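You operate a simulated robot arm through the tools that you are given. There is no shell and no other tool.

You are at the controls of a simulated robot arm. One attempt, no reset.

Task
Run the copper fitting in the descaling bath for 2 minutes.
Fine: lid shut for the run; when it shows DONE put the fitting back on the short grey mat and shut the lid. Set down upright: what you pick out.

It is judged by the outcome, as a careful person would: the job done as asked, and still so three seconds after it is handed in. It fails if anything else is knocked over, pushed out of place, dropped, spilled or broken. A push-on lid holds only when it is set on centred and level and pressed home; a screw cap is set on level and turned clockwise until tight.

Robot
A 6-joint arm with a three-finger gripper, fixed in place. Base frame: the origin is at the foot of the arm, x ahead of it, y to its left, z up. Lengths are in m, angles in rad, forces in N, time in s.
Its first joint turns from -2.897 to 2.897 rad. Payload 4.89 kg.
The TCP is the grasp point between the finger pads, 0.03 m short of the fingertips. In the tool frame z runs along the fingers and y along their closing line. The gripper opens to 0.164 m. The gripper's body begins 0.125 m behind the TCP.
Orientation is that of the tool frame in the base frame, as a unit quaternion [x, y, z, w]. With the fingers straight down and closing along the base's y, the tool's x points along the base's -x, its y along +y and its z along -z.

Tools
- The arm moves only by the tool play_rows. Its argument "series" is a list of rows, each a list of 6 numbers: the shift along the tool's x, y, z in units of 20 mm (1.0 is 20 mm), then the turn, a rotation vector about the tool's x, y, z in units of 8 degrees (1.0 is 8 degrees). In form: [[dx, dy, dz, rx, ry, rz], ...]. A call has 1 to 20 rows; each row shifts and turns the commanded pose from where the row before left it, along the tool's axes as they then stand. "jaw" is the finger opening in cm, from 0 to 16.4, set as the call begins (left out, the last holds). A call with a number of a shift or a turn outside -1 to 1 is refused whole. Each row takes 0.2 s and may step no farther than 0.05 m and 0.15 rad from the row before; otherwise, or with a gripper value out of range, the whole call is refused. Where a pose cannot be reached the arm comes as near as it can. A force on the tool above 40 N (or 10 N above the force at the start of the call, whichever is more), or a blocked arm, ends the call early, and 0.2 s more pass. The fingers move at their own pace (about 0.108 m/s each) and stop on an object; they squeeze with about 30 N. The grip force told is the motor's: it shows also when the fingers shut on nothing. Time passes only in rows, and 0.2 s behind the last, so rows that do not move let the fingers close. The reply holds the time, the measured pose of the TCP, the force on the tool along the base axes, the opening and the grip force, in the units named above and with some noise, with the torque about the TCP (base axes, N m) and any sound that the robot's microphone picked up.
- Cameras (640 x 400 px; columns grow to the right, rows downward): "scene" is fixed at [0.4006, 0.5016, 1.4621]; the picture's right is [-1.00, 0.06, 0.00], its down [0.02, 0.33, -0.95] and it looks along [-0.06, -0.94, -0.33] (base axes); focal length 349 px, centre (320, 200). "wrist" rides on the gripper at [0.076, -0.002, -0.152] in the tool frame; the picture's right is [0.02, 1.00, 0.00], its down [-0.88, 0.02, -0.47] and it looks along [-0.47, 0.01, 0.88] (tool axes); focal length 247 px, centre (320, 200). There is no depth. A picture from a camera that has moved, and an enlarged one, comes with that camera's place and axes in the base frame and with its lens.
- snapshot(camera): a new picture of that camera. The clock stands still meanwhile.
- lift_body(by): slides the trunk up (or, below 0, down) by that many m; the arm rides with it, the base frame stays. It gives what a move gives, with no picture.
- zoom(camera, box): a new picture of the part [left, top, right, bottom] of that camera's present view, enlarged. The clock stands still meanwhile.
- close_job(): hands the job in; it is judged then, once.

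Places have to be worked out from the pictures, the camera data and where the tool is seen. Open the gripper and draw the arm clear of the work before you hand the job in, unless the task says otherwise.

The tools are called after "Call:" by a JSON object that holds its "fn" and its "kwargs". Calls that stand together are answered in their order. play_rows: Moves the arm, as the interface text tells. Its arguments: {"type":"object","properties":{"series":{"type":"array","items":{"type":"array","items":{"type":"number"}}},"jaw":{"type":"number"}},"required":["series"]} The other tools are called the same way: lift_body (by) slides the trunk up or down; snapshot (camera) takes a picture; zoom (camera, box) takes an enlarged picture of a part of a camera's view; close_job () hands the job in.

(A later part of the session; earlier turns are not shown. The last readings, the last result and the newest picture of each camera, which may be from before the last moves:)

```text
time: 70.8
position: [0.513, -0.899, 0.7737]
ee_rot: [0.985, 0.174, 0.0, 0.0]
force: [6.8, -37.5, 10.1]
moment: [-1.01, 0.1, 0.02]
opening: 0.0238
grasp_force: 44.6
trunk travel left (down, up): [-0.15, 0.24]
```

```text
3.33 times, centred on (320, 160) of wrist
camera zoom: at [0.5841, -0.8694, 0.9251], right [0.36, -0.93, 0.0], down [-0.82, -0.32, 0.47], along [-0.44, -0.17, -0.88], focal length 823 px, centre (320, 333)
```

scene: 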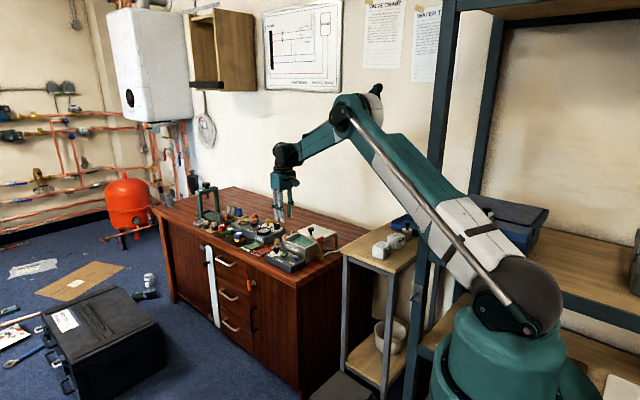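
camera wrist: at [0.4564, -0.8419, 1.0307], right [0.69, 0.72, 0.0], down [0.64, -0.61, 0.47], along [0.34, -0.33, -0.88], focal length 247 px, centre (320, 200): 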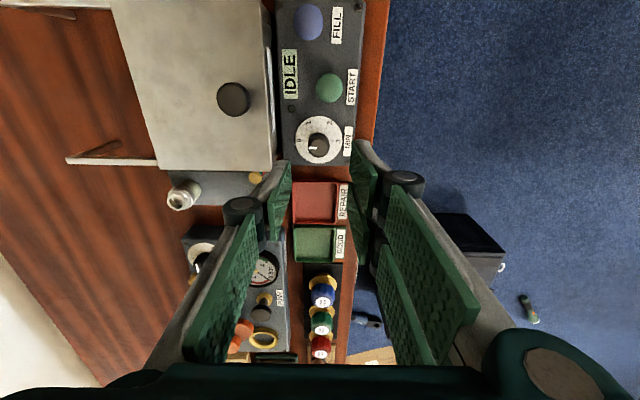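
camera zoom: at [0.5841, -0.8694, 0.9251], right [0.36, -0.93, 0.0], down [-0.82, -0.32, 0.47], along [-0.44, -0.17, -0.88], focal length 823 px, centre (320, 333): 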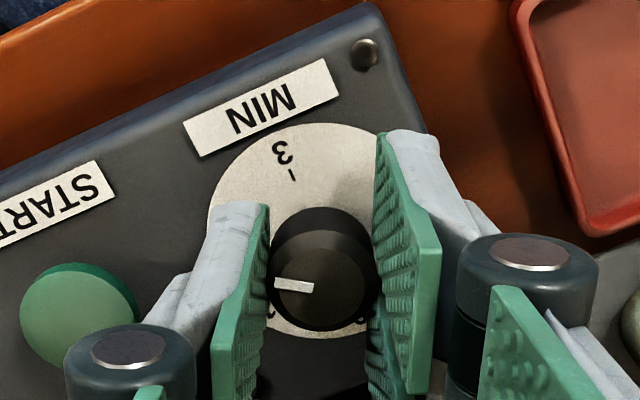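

Turned back 5°. I relieve the side load, open, rise, and re-check the pointer.

Call:
{"fn": "play_rows", "kwargs": {"series": [[0, 0.08, 0, 0, 0, 0], [0, 0, 0, 0, 0, 0]]}}

Call:
{"fn": "play_rows", "kwargs": {"series": [[0, 0, 0, 0, 0, 0], [0, 0, 0, 0, 0, 0], [0, 0, -0.5, 0, 0, 0], [0, 0, -1, 0, 0, 0], [0, 0, -1, 0, 0, 0], [0, 0, -1, 0, 0, 0], [0, 0, -1, 0, 0, 0], [0, 0, -1, 0, 0, 0], [0, 0, 0, 0, 0, 0]], "jaw": 4.5}}

Call:
{"fn": "zoom", "kwargs": {"camera": "wrist", "box": [308, 115, 348, 153]}}

Call:
{"fn": "snapshot", "kwargs": {"camera": "wrist"}}

```text
time: 71.4
position: [0.512, -0.8997, 0.7733]
ee_rot: [0.985, 0.175, 0.0, -0.001]
force: [-8.4, -8.2, 2.9]
moment: [-0.03, 0.22, 0.02]
opening: 0.0236
grasp_force: 45.4
trunk travel left (down, up): [-0.15, 0.24]
```

```text
time: 73.4
position: [0.512, -0.8993, 0.8837]
ee_rot: [0.985, 0.174, 0.0, 0.0]
force: [0.0, 0.3, 0.3]
moment: [-0.02, 0.02, -0.01]
opening: 0.0449
grasp_force: 0.0
trunk travel left (down, up): [-0.15, 0.24]
```

```text
10.53 times, centred on (328, 134) of wrist
camera zoom: at [0.5842, -0.8699, 1.0357], right [0.36, -0.93, 0.0], down [-0.82, -0.32, 0.47], along [-0.44, -0.17, -0.88], focal length 2600 px, centre (236, 895)
```

zoom: 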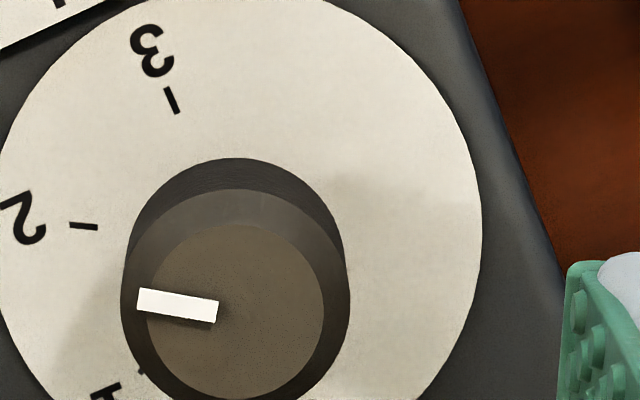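

```text
taken
camera wrist: at [0.5842, -0.8699, 1.0357], right [0.36, -0.93, 0.0], down [-0.82, -0.32, 0.47], along [-0.44, -0.17, -0.88], focal length 247 px, centre (320, 200)
```

wrist: 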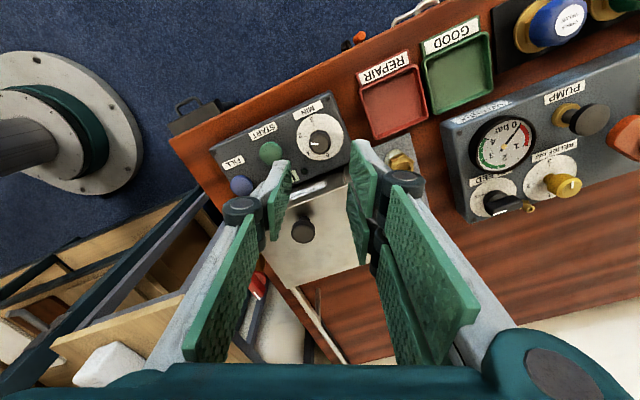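

The pointer is now within 2–3° of the 2 mark, i.e. about 2.0 minutes. I turn the hand back to az 225°, move over the START button near (0.4825, −0.849), and close the fingers for pressing.

Call:
{"fn": "play_rows", "kwargs": {"series": [[0, 0, 0, 0, 0, -1], [0, 0, 0, 0, 0, -1], [0, 0, 0, 0, 0, -1], [0, 0, 0, 0, 0, -1], [0, 0, 0, 0, 0, -1], [0, 0, 0, 0, 0, -1], [0, 0, 0, 0, 0, -1], [0, 0, 0, 0, 0, -1], [0, 0, 0, 0, 0, -1], [0, 0, 0, 0, 0, -1], [0, 0, 0, 0, 0, -1], [0, 0, 0, 0, 0, -1], [0, 0, 0, 0, 0, -1], [0, 0, 0, 0, 0, -1], [0, 0, 0, 0, 0, -1], [0, 0, 0, 0, 0, -1], [0, 0, 0, 0, 0, -1], [0, 0, 0, 0, 0, -1], [0, 0, 0, 0, 0, -1], [0, 0, 0, 0, 0, -1]]}}

Call:
{"fn": "play_rows", "kwargs": {"series": [[0, 0, 0, 0, 0, -1], [0, 0, 0, 0, 0, -1], [0, 0, 0, 0, 0, -1], [0, 0, 0, 0, 0, -1], [0, 0, 0, 0, 0, -1], [0, 0, 0, 0, 0, -0.63], [-0.25, 0.94, 0, 0, 0, 0], [-0.25, 0.94, 0, 0, 0, 0], [-0.24, 0.94, 0, 0, 0, 0], [0, 0, 0, 0, 0, 0]], "jaw": 0}}

Call:
{"fn": "snapshot", "kwargs": {"camera": "wrist"}}

Call:
{"fn": "zoom", "kwargs": {"camera": "wrist", "box": [250, 100, 390, 200]}}

Call:
{"fn": "zoom", "kwargs": {"camera": "scene", "box": [268, 225, 318, 260]}}

```text
time: 77.6
position: [0.5138, -0.8997, 0.8828]
ee_rot: [-0.001, 1.0, 0.001, 0.0]
force: [-0.3, 0.2, 0.1]
moment: [0.01, 0.01, -0.03]
opening: 0.0447
grasp_force: 0.0
trunk travel left (down, up): [-0.15, 0.24]
```

```text
time: 79.8
position: [0.4841, -0.8486, 0.884]
ee_rot: [-0.383, 0.924, 0.0, 0.0]
force: [0.5, 0.4, 0.5]
moment: [-0.02, -0.02, -0.02]
opening: 0.0
grasp_force: 29.5
trunk travel left (down, up): [-0.15, 0.24]
```

```text
taken
camera wrist: at [0.4317, -0.902, 1.0361], right [-0.72, 0.69, 0.0], down [0.61, 0.64, 0.47], along [0.33, 0.34, -0.88], focal length 247 px, centre (320, 200)
```

wrist: 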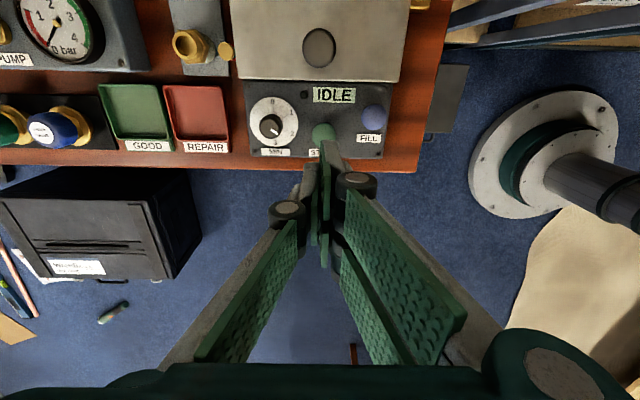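

```text
4.00 times, centred on (320, 150) of wrist
camera zoom: at [0.4317, -0.902, 1.0361], right [-0.72, 0.69, 0.0], down [0.61, 0.64, 0.47], along [0.33, 0.34, -0.88], focal length 988 px, centre (320, 400)
```

zoom: 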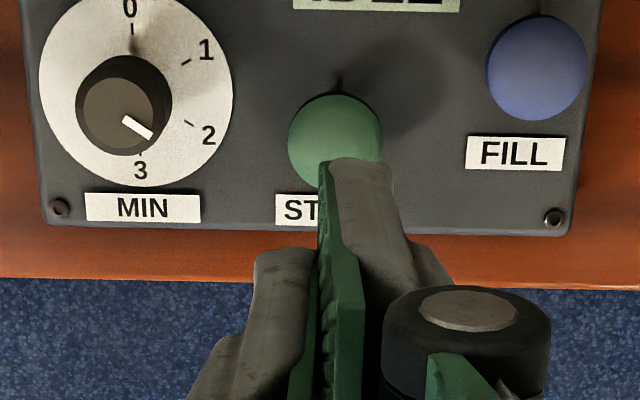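

```text
11.43 times, centred on (293, 242) of scene
camera zoom: at [0.4006, 0.5016, 1.4621], right [-1.0, 0.06, 0.0], down [0.02, 0.33, -0.95], along [-0.06, -0.94, -0.33], focal length 3988 px, centre (629, -286)
```

zoom: 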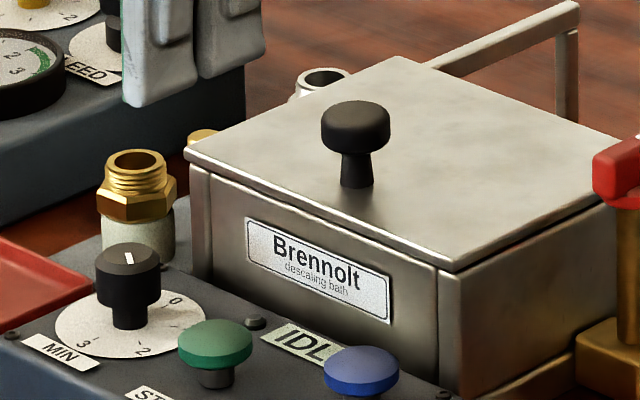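

The pointer lines up with the 2 tick in this view too. START's cap top is at z≈0.751. I shift onto it, come down to just above, then press in small steps.

Call:
{"fn": "play_rows", "kwargs": {"series": [[0.39, 0.2, 0.5, 0, 0, 0], [0, 0, 0.8, 0, 0, 0], [0, 0, 0.8, 0, 0, 0], [0, 0, 0.8, 0, 0, 0], [0, 0, 0.8, 0, 0, 0], [0, 0, 0.8, 0, 0, 0], [0, 0, 0, 0, 0, 0]]}}

Call:
{"fn": "zoom", "kwargs": {"camera": "scene", "box": [268, 225, 318, 260]}}

Call:
{"fn": "zoom", "kwargs": {"camera": "wrist", "box": [250, 100, 390, 200]}}

```text
time: 81.4
position: [0.4757, -0.8529, 0.7943]
ee_rot: [-0.384, 0.923, 0.0, 0.0]
force: [-0.3, 0.0, 0.1]
moment: [0.0, -0.01, 0.0]
opening: 0.0002
grasp_force: 30.0
trunk travel left (down, up): [-0.15, 0.24]
```

```text
11.43 times, centred on (293, 242) of scene
camera zoom: at [0.4006, 0.5016, 1.4621], right [-1.0, 0.06, 0.0], down [0.02, 0.33, -0.95], along [-0.06, -0.94, -0.33], focal length 3988 px, centre (629, -286)
```

zoom: 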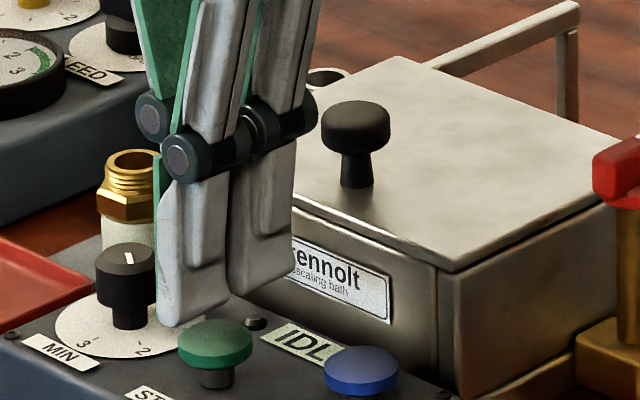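

```text
4.00 times, centred on (320, 150) of wrist
camera zoom: at [0.4232, -0.9057, 0.9452], right [-0.72, 0.69, 0.0], down [0.61, 0.64, 0.47], along [0.33, 0.34, -0.88], focal length 988 px, centre (320, 400)
```

zoom: 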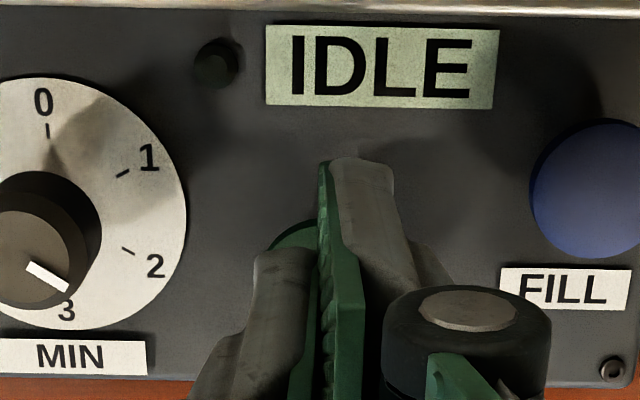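

The fingertips are centred over the cap. I press down in small steps.

Call:
{"fn": "play_rows", "kwargs": {"series": [[0, 0, 0.4, 0, 0, 0], [0, 0, 0.15, 0, 0, 0], [0, 0, 0.1, 0, 0, 0], [0, 0, 0.1, 0, 0, 0]]}}

```text
time: 82.4
position: [0.4758, -0.8528, 0.7784]
ee_rot: [-0.383, 0.924, 0.0, 0.0]
force: [-0.6, 0.1, 0.3]
moment: [0.0, 0.01, -0.01]
opening: 0.0061
grasp_force: 44.8
trunk travel left (down, up): [-0.15, 0.24]
```

The opening reads 6 mm although nothing pushes back vertically. I look before pressing further.

Call:
{"fn": "zoom", "kwargs": {"camera": "scene", "box": [268, 225, 318, 260]}}

Call:
{"fn": "zoom", "kwargs": {"camera": "wrist", "box": [250, 100, 390, 200]}}

```text
11.43 times, centred on (293, 242) of scene
camera zoom: at [0.4006, 0.5016, 1.4621], right [-1.0, 0.06, 0.0], down [0.02, 0.33, -0.95], along [-0.06, -0.94, -0.33], focal length 3988 px, centre (629, -286)
```

zoom: 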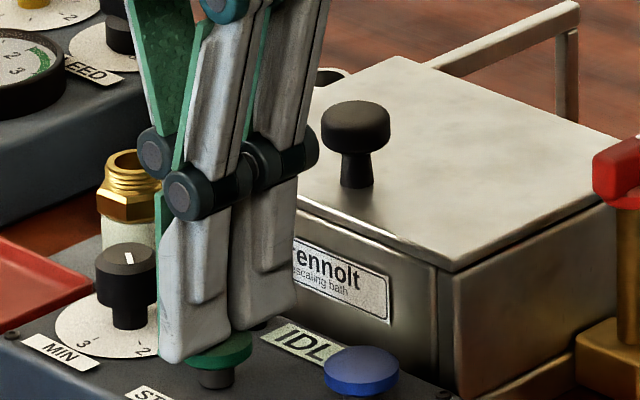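

```text
4.00 times, centred on (320, 150) of wrist
camera zoom: at [0.4231, -0.9052, 0.9305], right [-0.72, 0.69, 0.0], down [0.61, 0.64, 0.47], along [0.33, 0.34, -0.88], focal length 988 px, centre (320, 400)
```

zoom: 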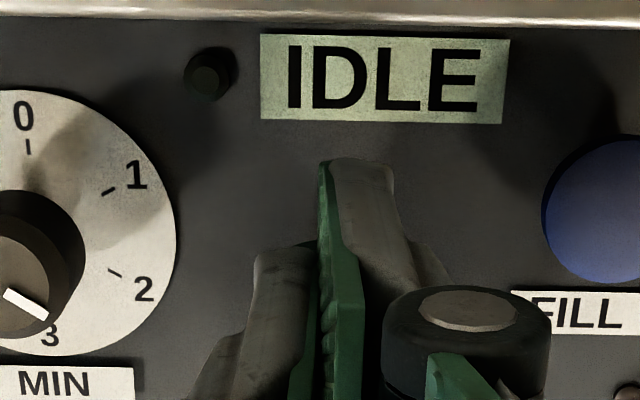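

The cap's crown is likely wedging between the two pads. I lift off, shift 6 mm so the single finger's tip sits over the crown, and press again.

Call:
{"fn": "play_rows", "kwargs": {"series": [[0, 0, -0.5, 0, 0, 0], [0, 0, -0.4, 0, 0, 0], [0, 0.3, 0, 0, 0, 0], [0, 0, 0, 0, 0, 0]]}}

Call:
{"fn": "zoom", "kwargs": {"camera": "scene", "box": [268, 225, 318, 260]}}

```text
time: 83.4
position: [0.4704, -0.8462, 0.7967]
ee_rot: [-0.383, 0.924, 0.001, -0.001]
force: [0.4, 0.6, 0.3]
moment: [0.03, 0.0, 0.0]
opening: 0.0
grasp_force: 45.2
trunk travel left (down, up): [-0.15, 0.24]
```

```text
11.43 times, centred on (293, 242) of scene
camera zoom: at [0.4006, 0.5016, 1.4621], right [-1.0, 0.06, 0.0], down [0.02, 0.33, -0.95], along [-0.06, -0.94, -0.33], focal length 3988 px, centre (629, -286)
```

zoom: 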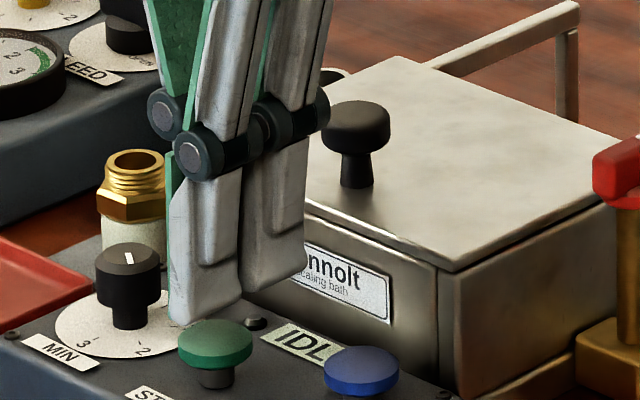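

Now I press again with the single fingertip above the cap.

Call:
{"fn": "play_rows", "kwargs": {"series": [[0, 0, 0.5, 0, 0, 0], [0, 0, 0.2, 0, 0, 0], [0, 0, 0.1, 0, 0, 0]]}}

Call:
{"fn": "play_rows", "kwargs": {"series": [[0, 0, 0.1, 0, 0, 0]]}}

```text
time: 84.2
position: [0.4717, -0.8463, 0.7798]
ee_rot: [-0.383, 0.924, 0.0, 0.0]
force: [0.1, -0.1, 0.2]
moment: [0.02, 0.0, -0.03]
opening: 0.0
grasp_force: 44.9
trunk travel left (down, up): [-0.15, 0.24]
```

```text
time: 84.6
position: [0.4715, -0.8475, 0.7786]
ee_rot: [-0.383, 0.924, 0.0, 0.0]
force: [-0.7, -0.1, 0.6]
moment: [0.01, 0.06, -0.03]
opening: 0.0062
grasp_force: 45.1
trunk travel left (down, up): [-0.15, 0.24]
```

The same 6 mm reading again at the same height. I check the pictures at this height.

Call:
{"fn": "zoom", "kwargs": {"camera": "scene", "box": [275, 235, 305, 256]}}

Call:
{"fn": "zoom", "kwargs": {"camera": "wrist", "box": [280, 130, 360, 190]}}

```text
16.00 times, centred on (290, 246) of scene
camera zoom: at [0.4006, 0.5016, 1.4621], right [-1.0, 0.06, 0.0], down [0.02, 0.33, -0.95], along [-0.06, -0.94, -0.33], focal length 5584 px, centre (800, -528)
```

zoom: 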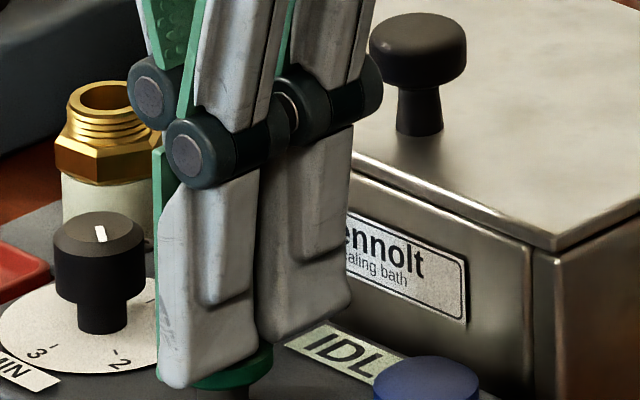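

```text
6.67 times, centred on (320, 160) of wrist
camera zoom: at [0.4188, -0.9007, 0.9305], right [-0.72, 0.69, 0.0], down [0.61, 0.64, 0.47], along [0.33, 0.34, -0.88], focal length 1646 px, centre (320, 467)
```

zoom: 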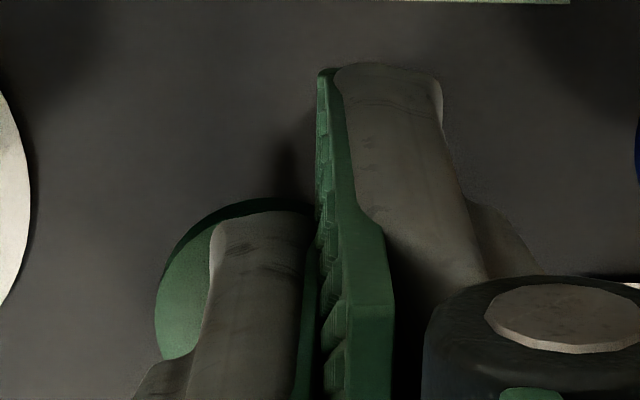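

The fingers look closed in the picture, and the tip is just at the cap top. I keep pressing in small steps, watching force and display.

Call:
{"fn": "play_rows", "kwargs": {"series": [[0, 0, 0.08, 0, 0, 0], [0, 0, 0.08, 0, 0, 0]]}}

```text
time: 85.2
position: [0.472, -0.8471, 0.7746]
ee_rot: [-0.383, 0.924, 0.0, 0.0]
force: [-0.1, -0.1, 2.7]
moment: [0.02, 0.02, 0.04]
opening: 0.006
grasp_force: 44.9
trunk travel left (down, up): [-0.15, 0.24]
```

A light spring force appears (2.7 N). I press further.

Call:
{"fn": "play_rows", "kwargs": {"series": [[0, 0, 0.08, 0, 0, 0], [0, 0, 0.08, 0, 0, 0]]}}

Call:
{"fn": "zoom", "kwargs": {"camera": "wrist", "box": [250, 100, 390, 200]}}

```text
time: 85.8
position: [0.4708, -0.8472, 0.7725]
ee_rot: [-0.382, 0.924, 0.0, 0.0]
force: [-0.7, -1.0, 3.4]
moment: [-0.04, -0.01, -0.01]
opening: 0.0063
grasp_force: 45.1
trunk travel left (down, up): [-0.15, 0.24]
heard: click
```

```text
4.00 times, centred on (320, 150) of wrist
camera zoom: at [0.4189, -0.9006, 0.9242], right [-0.72, 0.69, 0.0], down [0.61, 0.64, 0.47], along [0.33, 0.34, -0.88], focal length 988 px, centre (320, 400)
```

zoom: 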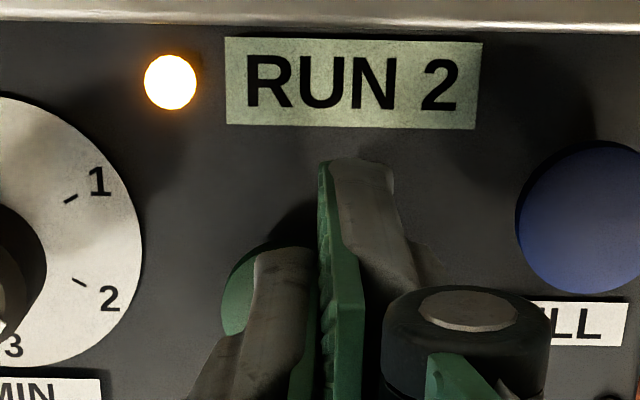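

A click: the display shows RUN 2 and the lamp is lit. I rise clear and move above the lid knob to wait.

Call:
{"fn": "play_rows", "kwargs": {"series": [[0, 0, -0.4, 0, 0, 0], [0, 0, -0.9, 0, 0, 0], [0, 0, -0.9, 0, 0, 0], [0, 0, -0.9, 0, 0, 0], [0, 0, -0.9, 0, 0, 0], [0, 0, -0.9, 0, 0, 0], [0.8, -0.12, 0, 0, 0, 0], [0.8, -0.12, 0, 0, 0, 0], [0.8, -0.12, 0, 0, 0, 0], [0.8, -0.12, 0, 0, 0, 0], [0.8, -0.12, 0, 0, 0, 0], [0, 0, 0, 0, 0, 0]]}}

Call:
{"fn": "play_rows", "kwargs": {"series": [[0, 0, 0, 0, 0, 0], [0, 0, 0, 0, 0, 0], [0, 0, 0, 0, 0, 0], [0, 0, 0, 0, 0, 0]], "jaw": 5.5}}

Call:
{"fn": "snapshot", "kwargs": {"camera": "wrist"}}

Call:
{"fn": "zoom", "kwargs": {"camera": "scene", "box": [268, 225, 318, 260]}}

```text
time: 88.4
position: [0.4234, -0.9132, 0.87]
ee_rot: [-0.382, 0.924, 0.0, -0.001]
force: [0.0, 0.6, -0.1]
moment: [-0.02, 0.01, 0.03]
opening: 0.0001
grasp_force: 45.3
trunk travel left (down, up): [-0.15, 0.24]
```

```text
time: 89.4
position: [0.4236, -0.9126, 0.8715]
ee_rot: [-0.383, 0.924, 0.0, 0.0]
force: [0.6, -0.1, -0.5]
moment: [0.0, -0.04, -0.02]
opening: 0.0549
grasp_force: 0.0
trunk travel left (down, up): [-0.15, 0.24]
```

```text
taken
camera wrist: at [0.3707, -0.9658, 1.0222], right [-0.72, 0.69, 0.0], down [0.61, 0.64, 0.47], along [0.33, 0.34, -0.88], focal length 247 px, centre (320, 200)
```

wrist: 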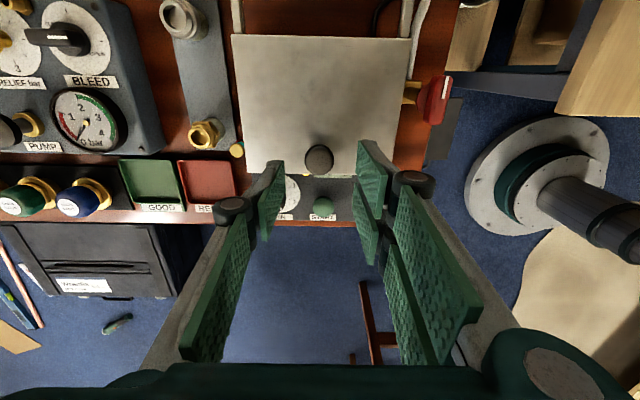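

```text
11.43 times, centred on (293, 242) of scene
camera zoom: at [0.4006, 0.5016, 1.4621], right [-1.0, 0.06, 0.0], down [0.02, 0.33, -0.95], along [-0.06, -0.94, -0.33], focal length 3988 px, centre (629, -286)
```

zoom: 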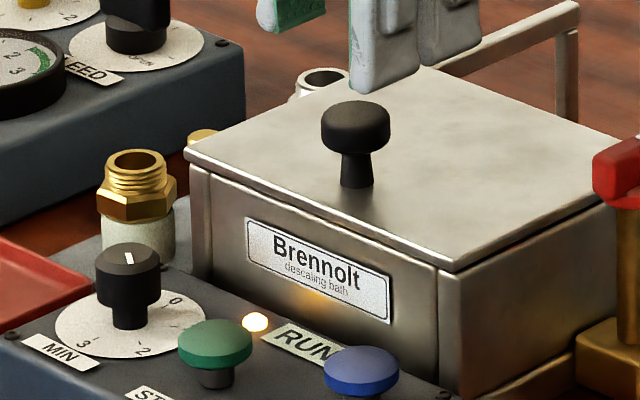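

It's running. I wait with the arm still, in idle rows, and check the display periodically.

Call:
{"fn": "play_rows", "kwargs": {"series": [[0, 0, 0, 0, 0, 0], [0, 0, 0, 0, 0, 0], [0, 0, 0, 0, 0, 0], [0, 0, 0, 0, 0, 0], [0, 0, 0, 0, 0, 0], [0, 0, 0, 0, 0, 0], [0, 0, 0, 0, 0, 0], [0, 0, 0, 0, 0, 0], [0, 0, 0, 0, 0, 0], [0, 0, 0, 0, 0, 0], [0, 0, 0, 0, 0, 0], [0, 0, 0, 0, 0, 0], [0, 0, 0, 0, 0, 0], [0, 0, 0, 0, 0, 0], [0, 0, 0, 0, 0, 0], [0, 0, 0, 0, 0, 0], [0, 0, 0, 0, 0, 0], [0, 0, 0, 0, 0, 0], [0, 0, 0, 0, 0, 0], [0, 0, 0, 0, 0, 0]]}}

Call:
{"fn": "play_rows", "kwargs": {"series": [[0, 0, 0, 0, 0, 0], [0, 0, 0, 0, 0, 0], [0, 0, 0, 0, 0, 0], [0, 0, 0, 0, 0, 0], [0, 0, 0, 0, 0, 0], [0, 0, 0, 0, 0, 0], [0, 0, 0, 0, 0, 0], [0, 0, 0, 0, 0, 0], [0, 0, 0, 0, 0, 0], [0, 0, 0, 0, 0, 0], [0, 0, 0, 0, 0, 0], [0, 0, 0, 0, 0, 0], [0, 0, 0, 0, 0, 0], [0, 0, 0, 0, 0, 0], [0, 0, 0, 0, 0, 0], [0, 0, 0, 0, 0, 0], [0, 0, 0, 0, 0, 0], [0, 0, 0, 0, 0, 0], [0, 0, 0, 0, 0, 0], [0, 0, 0, 0, 0, 0]]}}

Call:
{"fn": "zoom", "kwargs": {"camera": "scene", "box": [268, 225, 318, 260]}}

```text
time: 93.6
position: [0.424, -0.912, 0.8697]
ee_rot: [-0.383, 0.924, 0.0, 0.0]
force: [0.5, 0.2, -0.3]
moment: [0.0, 0.03, -0.03]
opening: 0.055
grasp_force: 0.0
trunk travel left (down, up): [-0.15, 0.24]
```

```text
time: 97.8
position: [0.4232, -0.9123, 0.8708]
ee_rot: [-0.382, 0.924, 0.0, 0.0]
force: [-0.7, -0.5, -0.1]
moment: [-0.02, -0.06, 0.0]
opening: 0.055
grasp_force: 0.1
trunk travel left (down, up): [-0.15, 0.24]
```

```text
11.43 times, centred on (293, 242) of scene
camera zoom: at [0.4006, 0.5016, 1.4621], right [-1.0, 0.06, 0.0], down [0.02, 0.33, -0.95], along [-0.06, -0.94, -0.33], focal length 3988 px, centre (629, -286)
```

zoom: 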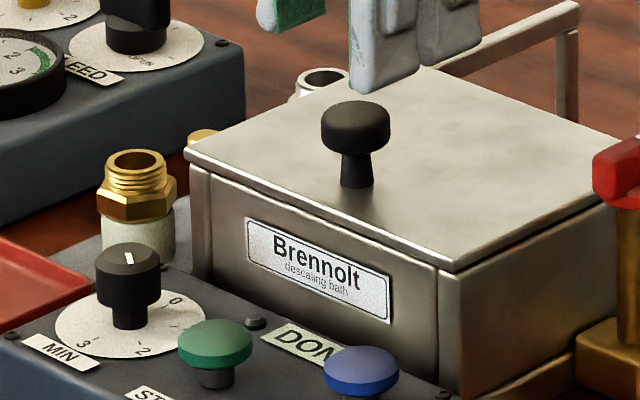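

It shows DONE and the lamp is out. Now I reopen the lid, checking knob alignment first.

Call:
{"fn": "zoom", "kwargs": {"camera": "wrist", "box": [240, 110, 400, 230]}}

```text
3.33 times, centred on (320, 170) of wrist
camera zoom: at [0.3707, -0.9658, 1.0222], right [-0.72, 0.69, 0.0], down [0.61, 0.64, 0.47], along [0.33, 0.34, -0.88], focal length 823 px, centre (320, 300)
```

zoom: 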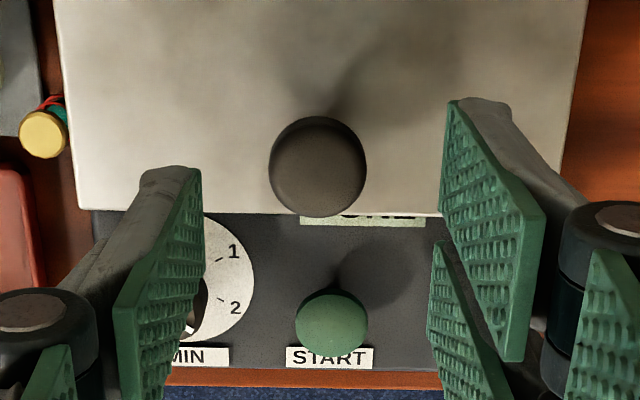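

Knob aligned within 1 mm. I lower and grip it.

Call:
{"fn": "play_rows", "kwargs": {"series": [[0.02, -0.04, 0.6, 0, 0, 0], [0, 0, 0.8, 0, 0, 0], [0, 0, 0.8, 0, 0, 0], [0, 0, 0.63, 0, 0, 0], [0, 0, 0, 0, 0, 0]]}}

Call:
{"fn": "play_rows", "kwargs": {"series": [[0, 0, 0, 0, 0, 0], [0, 0, 0, 0, 0, 0], [0, 0, 0, 0, 0, 0]], "jaw": 1.5}}

```text
time: 99.0
position: [0.4239, -0.9114, 0.8137]
ee_rot: [-0.382, 0.924, 0.0, -0.001]
force: [-0.3, 0.0, 0.0]
moment: [0.04, 0.03, 0.03]
opening: 0.0548
grasp_force: 0.1
trunk travel left (down, up): [-0.15, 0.24]
```

```text
time: 99.8
position: [0.4224, -0.9129, 0.8132]
ee_rot: [-0.383, 0.924, 0.0, 0.0]
force: [-3.8, 5.2, -4.3]
moment: [0.09, 0.02, -0.06]
opening: 0.0247
grasp_force: 44.6
trunk travel left (down, up): [-0.15, 0.24]
```

Gripped. I slide the lid back.

Call:
{"fn": "play_rows", "kwargs": {"series": [[0.2, 0.012, 0, 0, 0, 0], [0.4, 0, 0, 0, 0, 0], [0.4, 0, 0, 0, 0, 0], [0.4, 0, 0, 0, 0, 0], [0.4, 0, 0, 0, 0, 0]]}}

Call:
{"fn": "zoom", "kwargs": {"camera": "scene", "box": [268, 205, 348, 261]}}

```text
time: 101.0
position: [0.3979, -0.9381, 0.813]
ee_rot: [-0.383, 0.924, 0.001, 0.0]
force: [3.6, -4.2, -6.5]
moment: [-0.12, -0.09, -0.07]
opening: 0.0246
grasp_force: 44.2
trunk travel left (down, up): [-0.15, 0.24]
```

```text
7.14 times, centred on (308, 233) of scene
camera zoom: at [0.4006, 0.5016, 1.4621], right [-1.0, 0.06, 0.0], down [0.02, 0.33, -0.95], along [-0.06, -0.94, -0.33], focal length 2493 px, centre (406, -36)
```

zoom: 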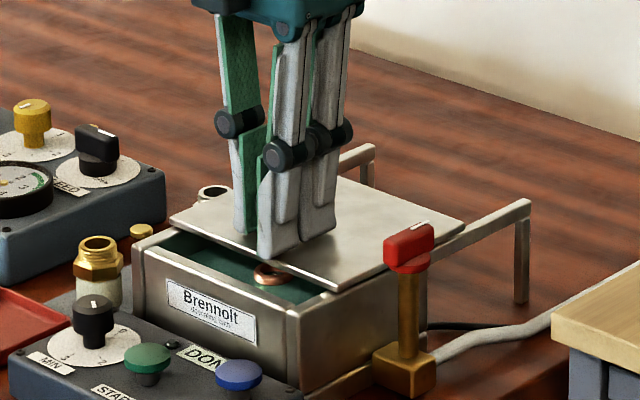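

Moving smoothly. I continue.

Call:
{"fn": "play_rows", "kwargs": {"series": [[0.3, -0.012, 0, 0, 0, 0], [0.4, 0, 0, 0, 0, 0], [0.4, 0, 0, 0, 0, 0], [0.4, 0, 0, 0, 0, 0]]}}

Call:
{"fn": "play_rows", "kwargs": {"series": [[0.4, 0, 0, 0, 0, 0], [0.4, 0, 0, 0, 0, 0], [0.4, 0, 0, 0, 0, 0], [0.37, 0, 0, 0, 0, 0]]}}

Call:
{"fn": "zoom", "kwargs": {"camera": "scene", "box": [268, 205, 348, 261]}}

```text
time: 102.0
position: [0.3771, -0.9593, 0.814]
ee_rot: [-0.382, 0.924, 0.0, 0.0]
force: [-1.7, 2.3, -11.8]
moment: [0.07, -0.04, -0.15]
opening: 0.0246
grasp_force: 45.2
trunk travel left (down, up): [-0.15, 0.24]
```

```text
time: 103.0
position: [0.3543, -0.9818, 0.8148]
ee_rot: [-0.383, 0.924, 0.0, -0.001]
force: [-1.3, 1.3, -7.0]
moment: [0.02, -0.04, -0.16]
opening: 0.0245
grasp_force: 45.2
trunk travel left (down, up): [-0.15, 0.24]
```

```text
7.14 times, centred on (308, 233) of scene
camera zoom: at [0.4006, 0.5016, 1.4621], right [-1.0, 0.06, 0.0], down [0.02, 0.33, -0.95], along [-0.06, -0.94, -0.33], focal length 2493 px, centre (406, -36)
```

zoom: 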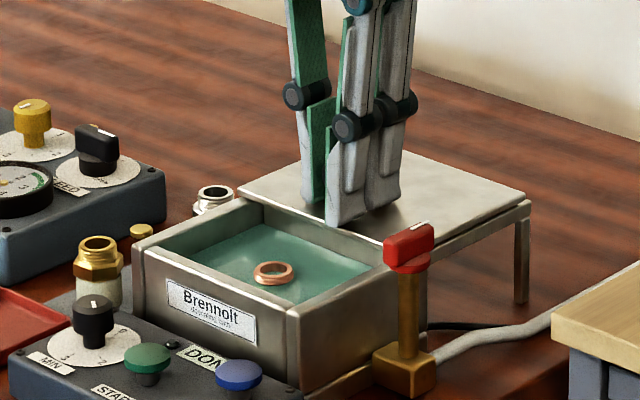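

The lid is open again. I release, rise, and go back over the fitting.

Call:
{"fn": "play_rows", "kwargs": {"series": [[0, 0, 0, 0, 0, 0], [0, 0, 0, 0, 0, 0], [0, 0, -0.6, 0, 0, 0], [0, 0, -1, 0, 0, 0], [0, 0, -1, 0, 0, 0], [0, 0, -1, 0, 0, 0], [-0.8, 0, 0, 0, 0, 0], [-0.8, 0, 0, 0, 0, 0], [-0.8, 0, 0, 0, 0, 0], [-0.8, 0, 0, 0, 0, 0], [0, 0, 0, 0, 0, 0]], "jaw": 5}}

Call:
{"fn": "zoom", "kwargs": {"camera": "wrist", "box": [240, 90, 400, 210]}}

Call:
{"fn": "zoom", "kwargs": {"camera": "scene", "box": [268, 215, 338, 264]}}

```text
time: 105.4
position: [0.4013, -0.9372, 0.8857]
ee_rot: [-0.382, 0.924, 0.0, 0.0]
force: [0.6, -0.5, 0.5]
moment: [0.01, 0.0, -0.01]
opening: 0.0502
grasp_force: 0.0
trunk travel left (down, up): [-0.15, 0.24]
```

```text
3.33 times, centred on (320, 150) of wrist
camera zoom: at [0.3478, -0.9904, 1.0372], right [-0.72, 0.69, 0.0], down [0.61, 0.64, 0.47], along [0.33, 0.34, -0.88], focal length 823 px, centre (320, 367)
```

zoom: 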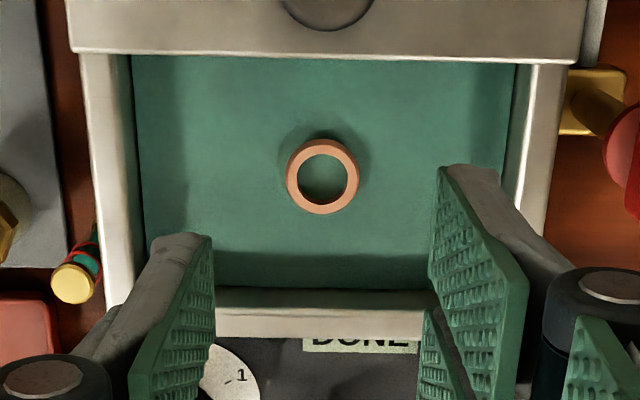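

```text
8.16 times, centred on (303, 240) of scene
camera zoom: at [0.4006, 0.5016, 1.4621], right [-1.0, 0.06, 0.0], down [0.02, 0.33, -0.95], along [-0.06, -0.94, -0.33], focal length 2849 px, centre (459, -122)
```

zoom: 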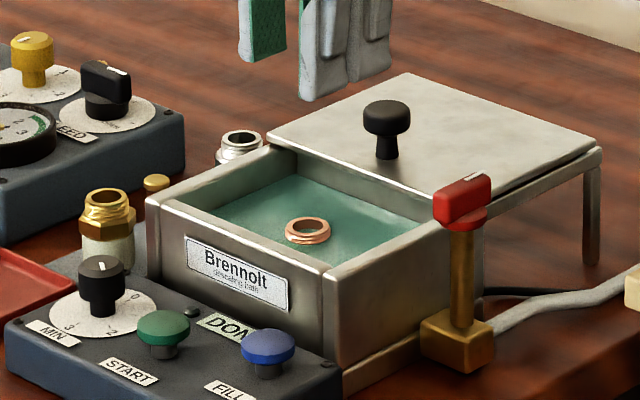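

DONE is confirmed, and the fitting's rim is centred under the TCP. I set the jaws to 4.2 cm and lower to the same height as when I released it.

Call:
{"fn": "play_rows", "kwargs": {"series": [[0, 0.02, 0.8, 0, 0, 0], [0, 0, 0.8, 0, 0, 0], [0, 0, 0.8, 0, 0, 0], [0, 0, 0.8, 0, 0, 0], [0, 0, 0.6, 0, 0, 0], [0, 0, 0.6, 0, 0, 0], [0, 0, 0, 0, 0, 0]], "jaw": 4.2}}

Call:
{"fn": "zoom", "kwargs": {"camera": "wrist", "box": [220, 80, 420, 220]}}

```text
time: 107.0
position: [0.3998, -0.9362, 0.7969]
ee_rot: [-0.382, 0.924, 0.0, -0.001]
force: [-0.4, 1.1, 0.0]
moment: [0.0, -0.01, 0.02]
opening: 0.0418
grasp_force: 0.1
trunk travel left (down, up): [-0.15, 0.24]
```

```text
2.86 times, centred on (320, 150) of wrist
camera zoom: at [0.3469, -0.9903, 0.9494], right [-0.72, 0.69, 0.0], down [0.61, 0.64, 0.47], along [0.33, 0.34, -0.88], focal length 706 px, centre (320, 343)
```

zoom: 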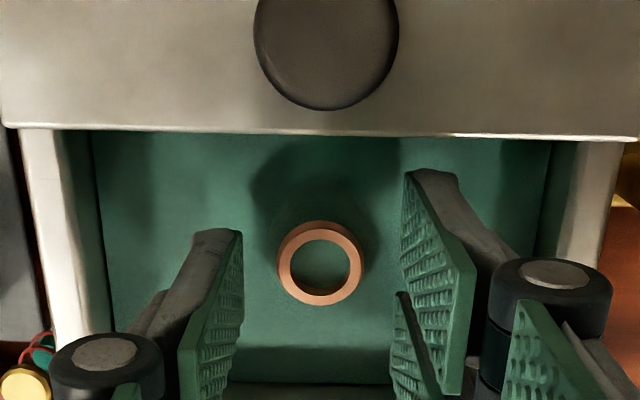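

Still centred. I lower the remaining 43 mm and close.

Call:
{"fn": "play_rows", "kwargs": {"series": [[-0.02, 0, 0.5, 0, 0, 0], [0, 0, 0.5, 0, 0, 0], [0, 0, 0.5, 0, 0, 0], [0, 0, 0.4, 0, 0, 0], [0, 0, 0.24, 0, 0, 0], [0, 0, 0, 0, 0, 0]]}}

Call:
{"fn": "play_rows", "kwargs": {"series": [[0, 0, 0, 0, 0, 0], [0, 0, 0, 0, 0, 0], [0, 0, 0, 0, 0, 0]], "jaw": 2}}

Call:
{"fn": "zoom", "kwargs": {"camera": "wrist", "box": [220, 80, 420, 220]}}

```text
time: 108.4
position: [0.4006, -0.9365, 0.7534]
ee_rot: [-0.383, 0.924, -0.001, 0.0]
force: [0.1, 0.7, 0.5]
moment: [-0.01, 0.0, 0.01]
opening: 0.0419
grasp_force: 0.1
trunk travel left (down, up): [-0.15, 0.24]
```

```text
time: 109.2
position: [0.3995, -0.9364, 0.7543]
ee_rot: [-0.383, 0.924, 0.0, 0.0]
force: [0.6, 0.6, 0.3]
moment: [0.02, 0.04, -0.03]
opening: 0.0297
grasp_force: 29.5
trunk travel left (down, up): [-0.15, 0.24]
```

```text
2.86 times, centred on (320, 150) of wrist
camera zoom: at [0.3475, -0.9899, 0.9068], right [-0.72, 0.69, 0.0], down [0.61, 0.64, 0.47], along [0.33, 0.34, -0.88], focal length 706 px, centre (320, 343)
```

zoom: 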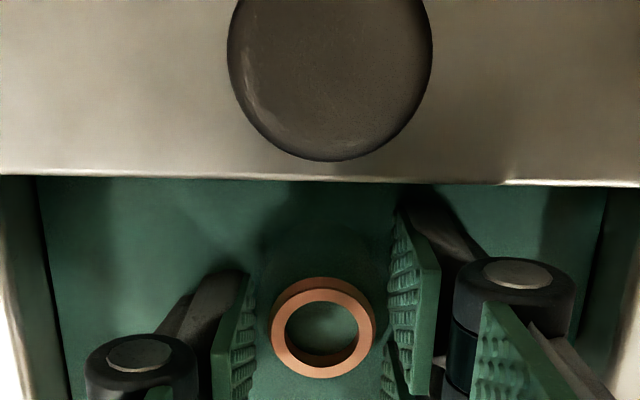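

Gripped at 3.0 cm as before. I lift it straight out of the bath slowly.

Call:
{"fn": "play_rows", "kwargs": {"series": [[0, 0, -0.25, 0, 0, 0], [0, 0, -0.35, 0, 0, 0], [0, 0, -0.5, 0, 0, 0], [0, 0, -0.6, 0, 0, 0], [0, 0, -0.6, 0, 0, 0], [0, 0, -0.6, 0, 0, 0], [0, 0, -0.6, 0, 0, 0], [0, 0, -0.6, 0, 0, 0], [0, 0, -0.6, 0, 0, 0], [0, 0, -0.6, 0, 0, 0], [0, 0, 0, 0, 0, 0], [0, 0, 0, 0, 0, 0]]}}

Call:
{"fn": "zoom", "kwargs": {"camera": "scene", "box": [258, 195, 338, 251]}}

Call:
{"fn": "zoom", "kwargs": {"camera": "wrist", "box": [220, 80, 420, 220]}}

```text
time: 111.8
position: [0.3999, -0.9371, 0.861]
ee_rot: [-0.383, 0.924, 0.0, 0.001]
force: [-0.2, 0.4, -0.8]
moment: [0.01, 0.0, -0.02]
opening: 0.0296
grasp_force: 30.0
trunk travel left (down, up): [-0.15, 0.24]
```

```text
7.14 times, centred on (298, 223) of scene
camera zoom: at [0.4006, 0.5016, 1.4621], right [-1.0, 0.06, 0.0], down [0.02, 0.33, -0.95], along [-0.06, -0.94, -0.33], focal length 2493 px, centre (477, 36)
```

zoom: 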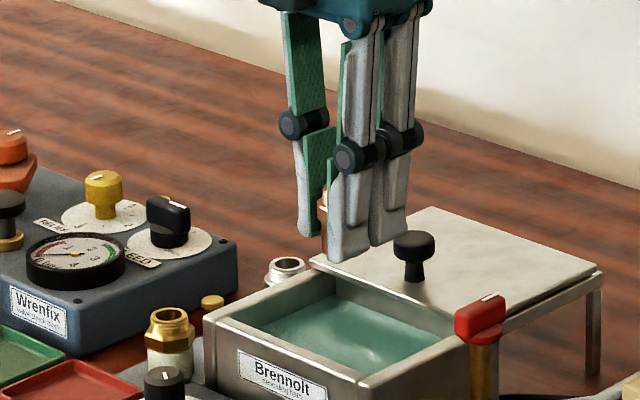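

```text
2.86 times, centred on (320, 150) of wrist
camera zoom: at [0.3472, -0.9902, 1.0127], right [-0.72, 0.69, 0.0], down [0.61, 0.64, 0.47], along [0.33, 0.34, -0.88], focal length 706 px, centre (320, 343)
```

zoom: 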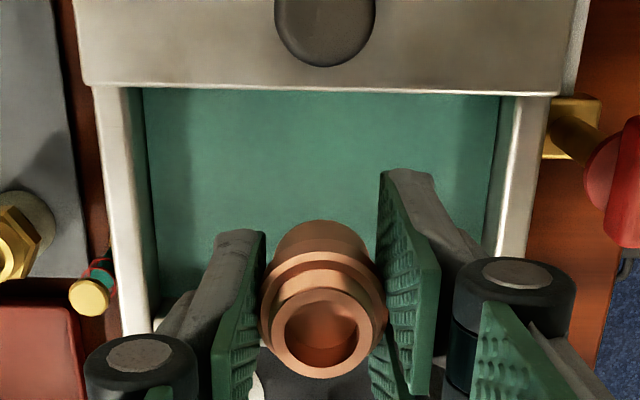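

The fitting is out and its scale is gone. I rotate the hand back +90° and carry it over its original spot on the mat.

Call:
{"fn": "play_rows", "kwargs": {"series": [[0, 0, 0, 0, 0, 0.9375], [0, 0, 0, 0, 0, 0.9375], [0, 0, 0, 0, 0, 0.9375], [0, 0, 0, 0, 0, 0.9375], [0, 0, 0, 0, 0, 0.9375], [0, 0, 0, 0, 0, 0.9375], [0, 0, 0, 0, 0, 0.9375], [0, 0, 0, 0, 0, 0.9375], [0, 0, 0, 0, 0, 0.9375], [0, 0, 0, 0, 0, 0.9375], [0, 0, 0, 0, 0, 0.9375], [0, 0, 0, 0, 0, 0.9375], [0, 0, 0, 0, 0, 0]]}}

Call:
{"fn": "play_rows", "kwargs": {"series": [[-0.4, -0.08, 0, 0, 0, 0], [-0.8, -0.15, 0, 0, 0, 0], [-0.8, -0.15, 0, 0, 0, 0], [-0.8, -0.15, 0, 0, 0, 0], [-0.8, -0.15, 0, 0, 0, 0], [-0.8, -0.15, 0, 0, 0, 0], [-0.8, -0.15, 0, 0, 0, 0], [-0.8, -0.15, 0, 0, 0, 0], [-0.8, -0.13, 0, 0, 0, 0], [0, 0, 0, 0, 0, 0]]}}

Call:
{"fn": "zoom", "kwargs": {"camera": "wrist", "box": [220, 80, 420, 220]}}

Call:
{"fn": "zoom", "kwargs": {"camera": "scene", "box": [258, 195, 338, 251]}}

```text
time: 114.6
position: [0.3991, -0.9355, 0.8598]
ee_rot: [0.383, 0.924, 0.0, 0.001]
force: [0.1, -0.6, 0.1]
moment: [-0.04, 0.02, -0.03]
opening: 0.0295
grasp_force: 30.1
trunk travel left (down, up): [-0.15, 0.24]
```

```text
time: 116.8
position: [0.4781, -1.05, 0.8618]
ee_rot: [0.383, 0.924, 0.0, -0.001]
force: [-0.1, -0.4, -1.2]
moment: [-0.01, -0.02, -0.05]
opening: 0.0296
grasp_force: 29.3
trunk travel left (down, up): [-0.15, 0.24]
```

```text
2.86 times, centred on (320, 150) of wrist
camera zoom: at [0.4237, -0.9963, 1.0129], right [0.69, 0.72, 0.0], down [0.64, -0.61, 0.47], along [0.34, -0.33, -0.88], focal length 706 px, centre (320, 343)
```

zoom: 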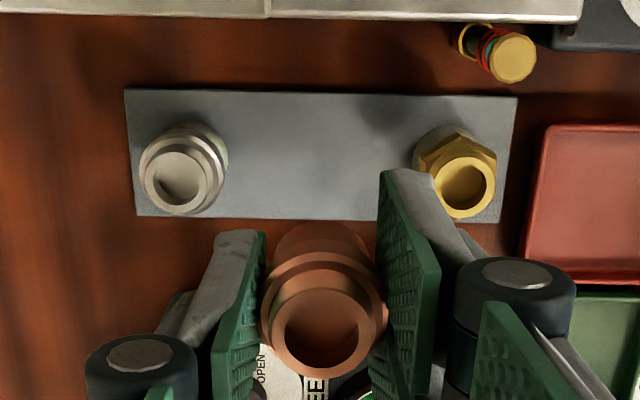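

```text
7.14 times, centred on (298, 223) of scene
camera zoom: at [0.4006, 0.5016, 1.4621], right [-1.0, 0.06, 0.0], down [0.02, 0.33, -0.95], along [-0.06, -0.94, -0.33], focal length 2493 px, centre (477, 36)
```

zoom: 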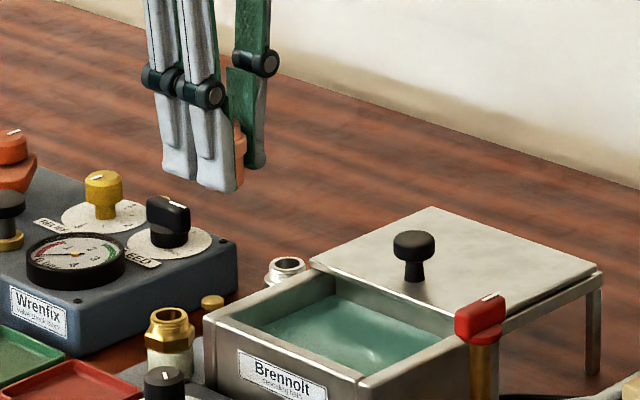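

The view matches the earlier lift-off view exactly. I lower 112 mm, then feel for the mat in 1 mm steps.

Call:
{"fn": "play_rows", "kwargs": {"series": [[0, 0, 0.7, 0, 0, 0], [0, 0, 0.7, 0, 0, 0], [0, 0, 0.7, 0, 0, 0], [0, 0, 0.7, 0, 0, 0], [0, 0, 0.7, 0, 0, 0], [0, 0, 0.6, 0, 0, 0], [0, 0, 0.6, 0, 0, 0], [0, 0, 0.5, 0, 0, 0], [0, 0, 0.4, 0, 0, 0], [0, 0, 0, 0, 0, 0]]}}

Call:
{"fn": "play_rows", "kwargs": {"series": [[0, 0, 0.1, 0, 0, 0], [0, 0, 0.1, 0, 0, 0], [0, 0, 0.06, 0, 0, 0]]}}

Call:
{"fn": "zoom", "kwargs": {"camera": "wrist", "box": [220, 80, 420, 220]}}

```text
time: 119.0
position: [0.4779, -1.0504, 0.7487]
ee_rot: [0.383, 0.924, 0.0, 0.0]
force: [0.1, 1.6, -1.6]
moment: [0.02, -0.01, 0.02]
opening: 0.0295
grasp_force: 29.8
trunk travel left (down, up): [-0.15, 0.24]
```

```text
time: 119.8
position: [0.4769, -1.0506, 0.7433]
ee_rot: [0.382, 0.924, 0.0, 0.0]
force: [-0.1, -0.4, -1.5]
moment: [-0.01, 0.0, 0.0]
opening: 0.0298
grasp_force: 30.2
trunk travel left (down, up): [-0.15, 0.24]
```

```text
2.86 times, centred on (320, 150) of wrist
camera zoom: at [0.4228, -0.996, 0.8953], right [0.69, 0.72, 0.0], down [0.64, -0.61, 0.47], along [0.34, -0.33, -0.88], focal length 706 px, centre (320, 343)
```

zoom: 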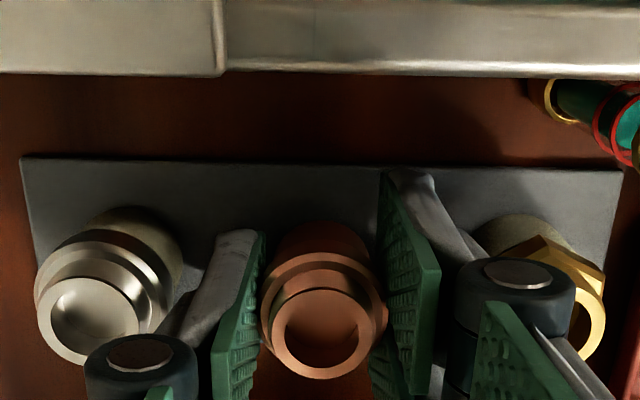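

No contact yet; a few more sub-millimetre steps.

Call:
{"fn": "play_rows", "kwargs": {"series": [[0, 0, 0.05, 0, 0, 0], [0, 0, 0.05, 0, 0, 0]]}}

```text
time: 120.4
position: [0.4767, -1.0509, 0.7415]
ee_rot: [0.383, 0.924, 0.0, 0.001]
force: [0.6, -0.2, -0.6]
moment: [-0.02, -0.01, 0.02]
opening: 0.0297
grasp_force: 29.9
trunk travel left (down, up): [-0.15, 0.24]
```

Call:
{"fn": "play_rows", "kwargs": {"series": [[0, 0, 0.03, 0, 0, 0], [0, 0, 0.03, 0, 0, 0]]}}

```text
time: 121.0
position: [0.4767, -1.0497, 0.7411]
ee_rot: [0.382, 0.924, 0.0, 0.001]
force: [-1.2, -0.9, 3.8]
moment: [0.01, 0.0, -0.02]
opening: 0.0296
grasp_force: 30.3
trunk travel left (down, up): [-0.15, 0.24]
```

Light contact with the mat (about 4 N). I open the jaws to 4 cm to leave the fitting standing.

Call:
{"fn": "play_rows", "kwargs": {"series": [[0, 0, 0, 0, 0, 0], [0, 0, 0, 0, 0, 0], [0, 0, 0, 0, 0, 0]], "jaw": 4}}

Call:
{"fn": "zoom", "kwargs": {"camera": "wrist", "box": [220, 80, 420, 220]}}

```text
time: 121.8
position: [0.4778, -1.0499, 0.7408]
ee_rot: [0.384, 0.924, 0.001, 0.0]
force: [0.1, -0.3, 0.2]
moment: [-0.02, -0.01, 0.0]
opening: 0.0401
grasp_force: 0.1
trunk travel left (down, up): [-0.15, 0.24]
```

```text
2.86 times, centred on (320, 150) of wrist
camera zoom: at [0.4231, -0.9956, 0.8923], right [0.69, 0.72, 0.0], down [0.64, -0.61, 0.47], along [0.34, -0.33, -0.88], focal length 706 px, centre (320, 343)
```

zoom: 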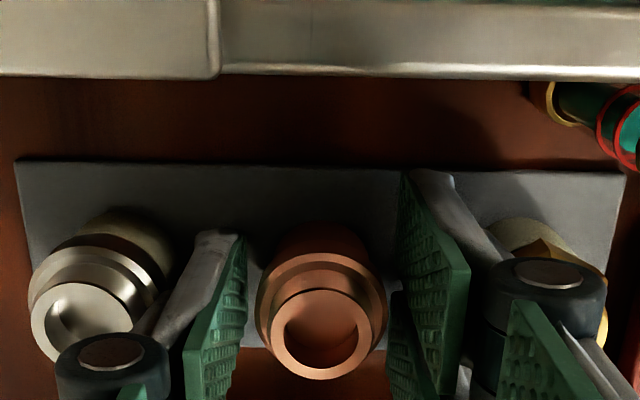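

Released, with the fitting standing on the mat. I rise straight up clear of everything.

Call:
{"fn": "play_rows", "kwargs": {"series": [[0, 0, -0.3, 0, 0, 0], [0, 0, -0.5, 0, 0, 0], [0, 0, -0.8, 0, 0, 0], [0, 0, -0.9, 0, 0, 0], [0, 0, -0.9, 0, 0, 0], [0, 0, -0.9, 0, 0, 0], [0, 0, -0.9, 0, 0, 0], [0, 0, -0.9, 0, 0, 0], [0, 0, 0, 0, 0, 0]]}}

Call:
{"fn": "zoom", "kwargs": {"camera": "wrist", "box": [220, 80, 420, 220]}}

Call:
{"fn": "zoom", "kwargs": {"camera": "scene", "box": [258, 205, 338, 261]}}

```text
time: 123.8
position: [0.4795, -1.0497, 0.8639]
ee_rot: [0.382, 0.924, 0.0, 0.0]
force: [0.1, 0.1, -0.2]
moment: [0.0, 0.01, -0.01]
opening: 0.0401
grasp_force: 0.1
trunk travel left (down, up): [-0.15, 0.24]
```

```text
2.86 times, centred on (320, 150) of wrist
camera zoom: at [0.4238, -0.9954, 1.0147], right [0.69, 0.72, 0.0], down [0.64, -0.61, 0.47], along [0.34, -0.33, -0.88], focal length 706 px, centre (320, 343)
```

zoom: 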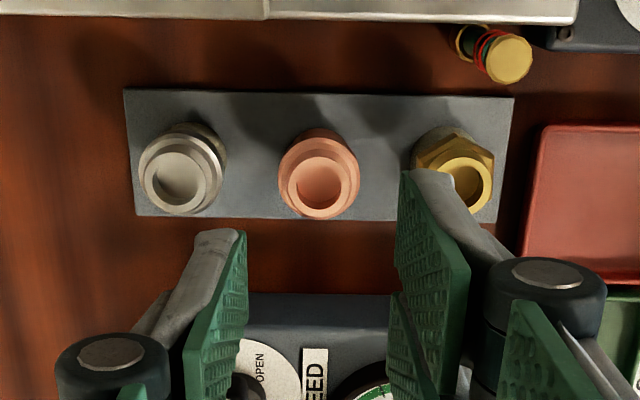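

```text
7.14 times, centred on (298, 233) of scene
camera zoom: at [0.4006, 0.5016, 1.4621], right [-1.0, 0.06, 0.0], down [0.02, 0.33, -0.95], along [-0.06, -0.94, -0.33], focal length 2493 px, centre (477, -36)
```

zoom: 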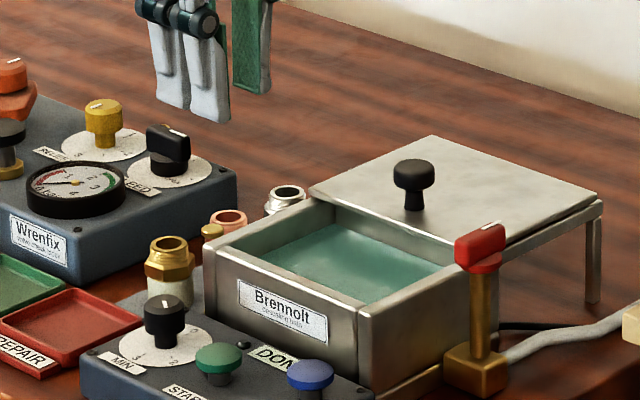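

The copper fitting stands upright in its place between its neighbours. Now I go back to the lid knob near (0.354, -0.982) to close the lid.

Call:
{"fn": "play_rows", "kwargs": {"series": [[0.85, -0.25, 0, 0, 0, 0], [0.85, -0.25, 0, 0, 0, 0], [0.85, -0.25, 0, 0, 0, 0], [0.85, -0.25, 0, 0, 0, 0], [0.85, -0.25, 0, 0, 0, 0], [0.85, -0.25, 0, 0, 0, 0], [0.85, -0.25, 0, 0, 0, 0], [0.85, -0.25, 0, 0, 0, 0], [0, 0, 0, 0, 0, 0]], "jaw": 6}}

Call:
{"fn": "zoom", "kwargs": {"camera": "wrist", "box": [240, 110, 400, 230]}}

```text
time: 125.8
position: [0.3543, -0.9822, 0.8616]
ee_rot: [0.383, 0.924, 0.001, 0.0]
force: [-0.9, 0.6, 0.6]
moment: [0.03, 0.02, 0.0]
opening: 0.0602
grasp_force: 0.1
trunk travel left (down, up): [-0.15, 0.24]
```

```text
3.33 times, centred on (320, 170) of wrist
camera zoom: at [0.2986, -0.9275, 1.014], right [0.69, 0.72, 0.0], down [0.64, -0.61, 0.47], along [0.34, -0.33, -0.88], focal length 823 px, centre (320, 300)
```

zoom: 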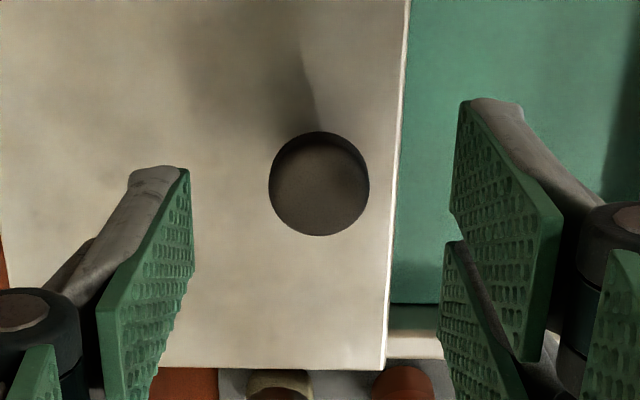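

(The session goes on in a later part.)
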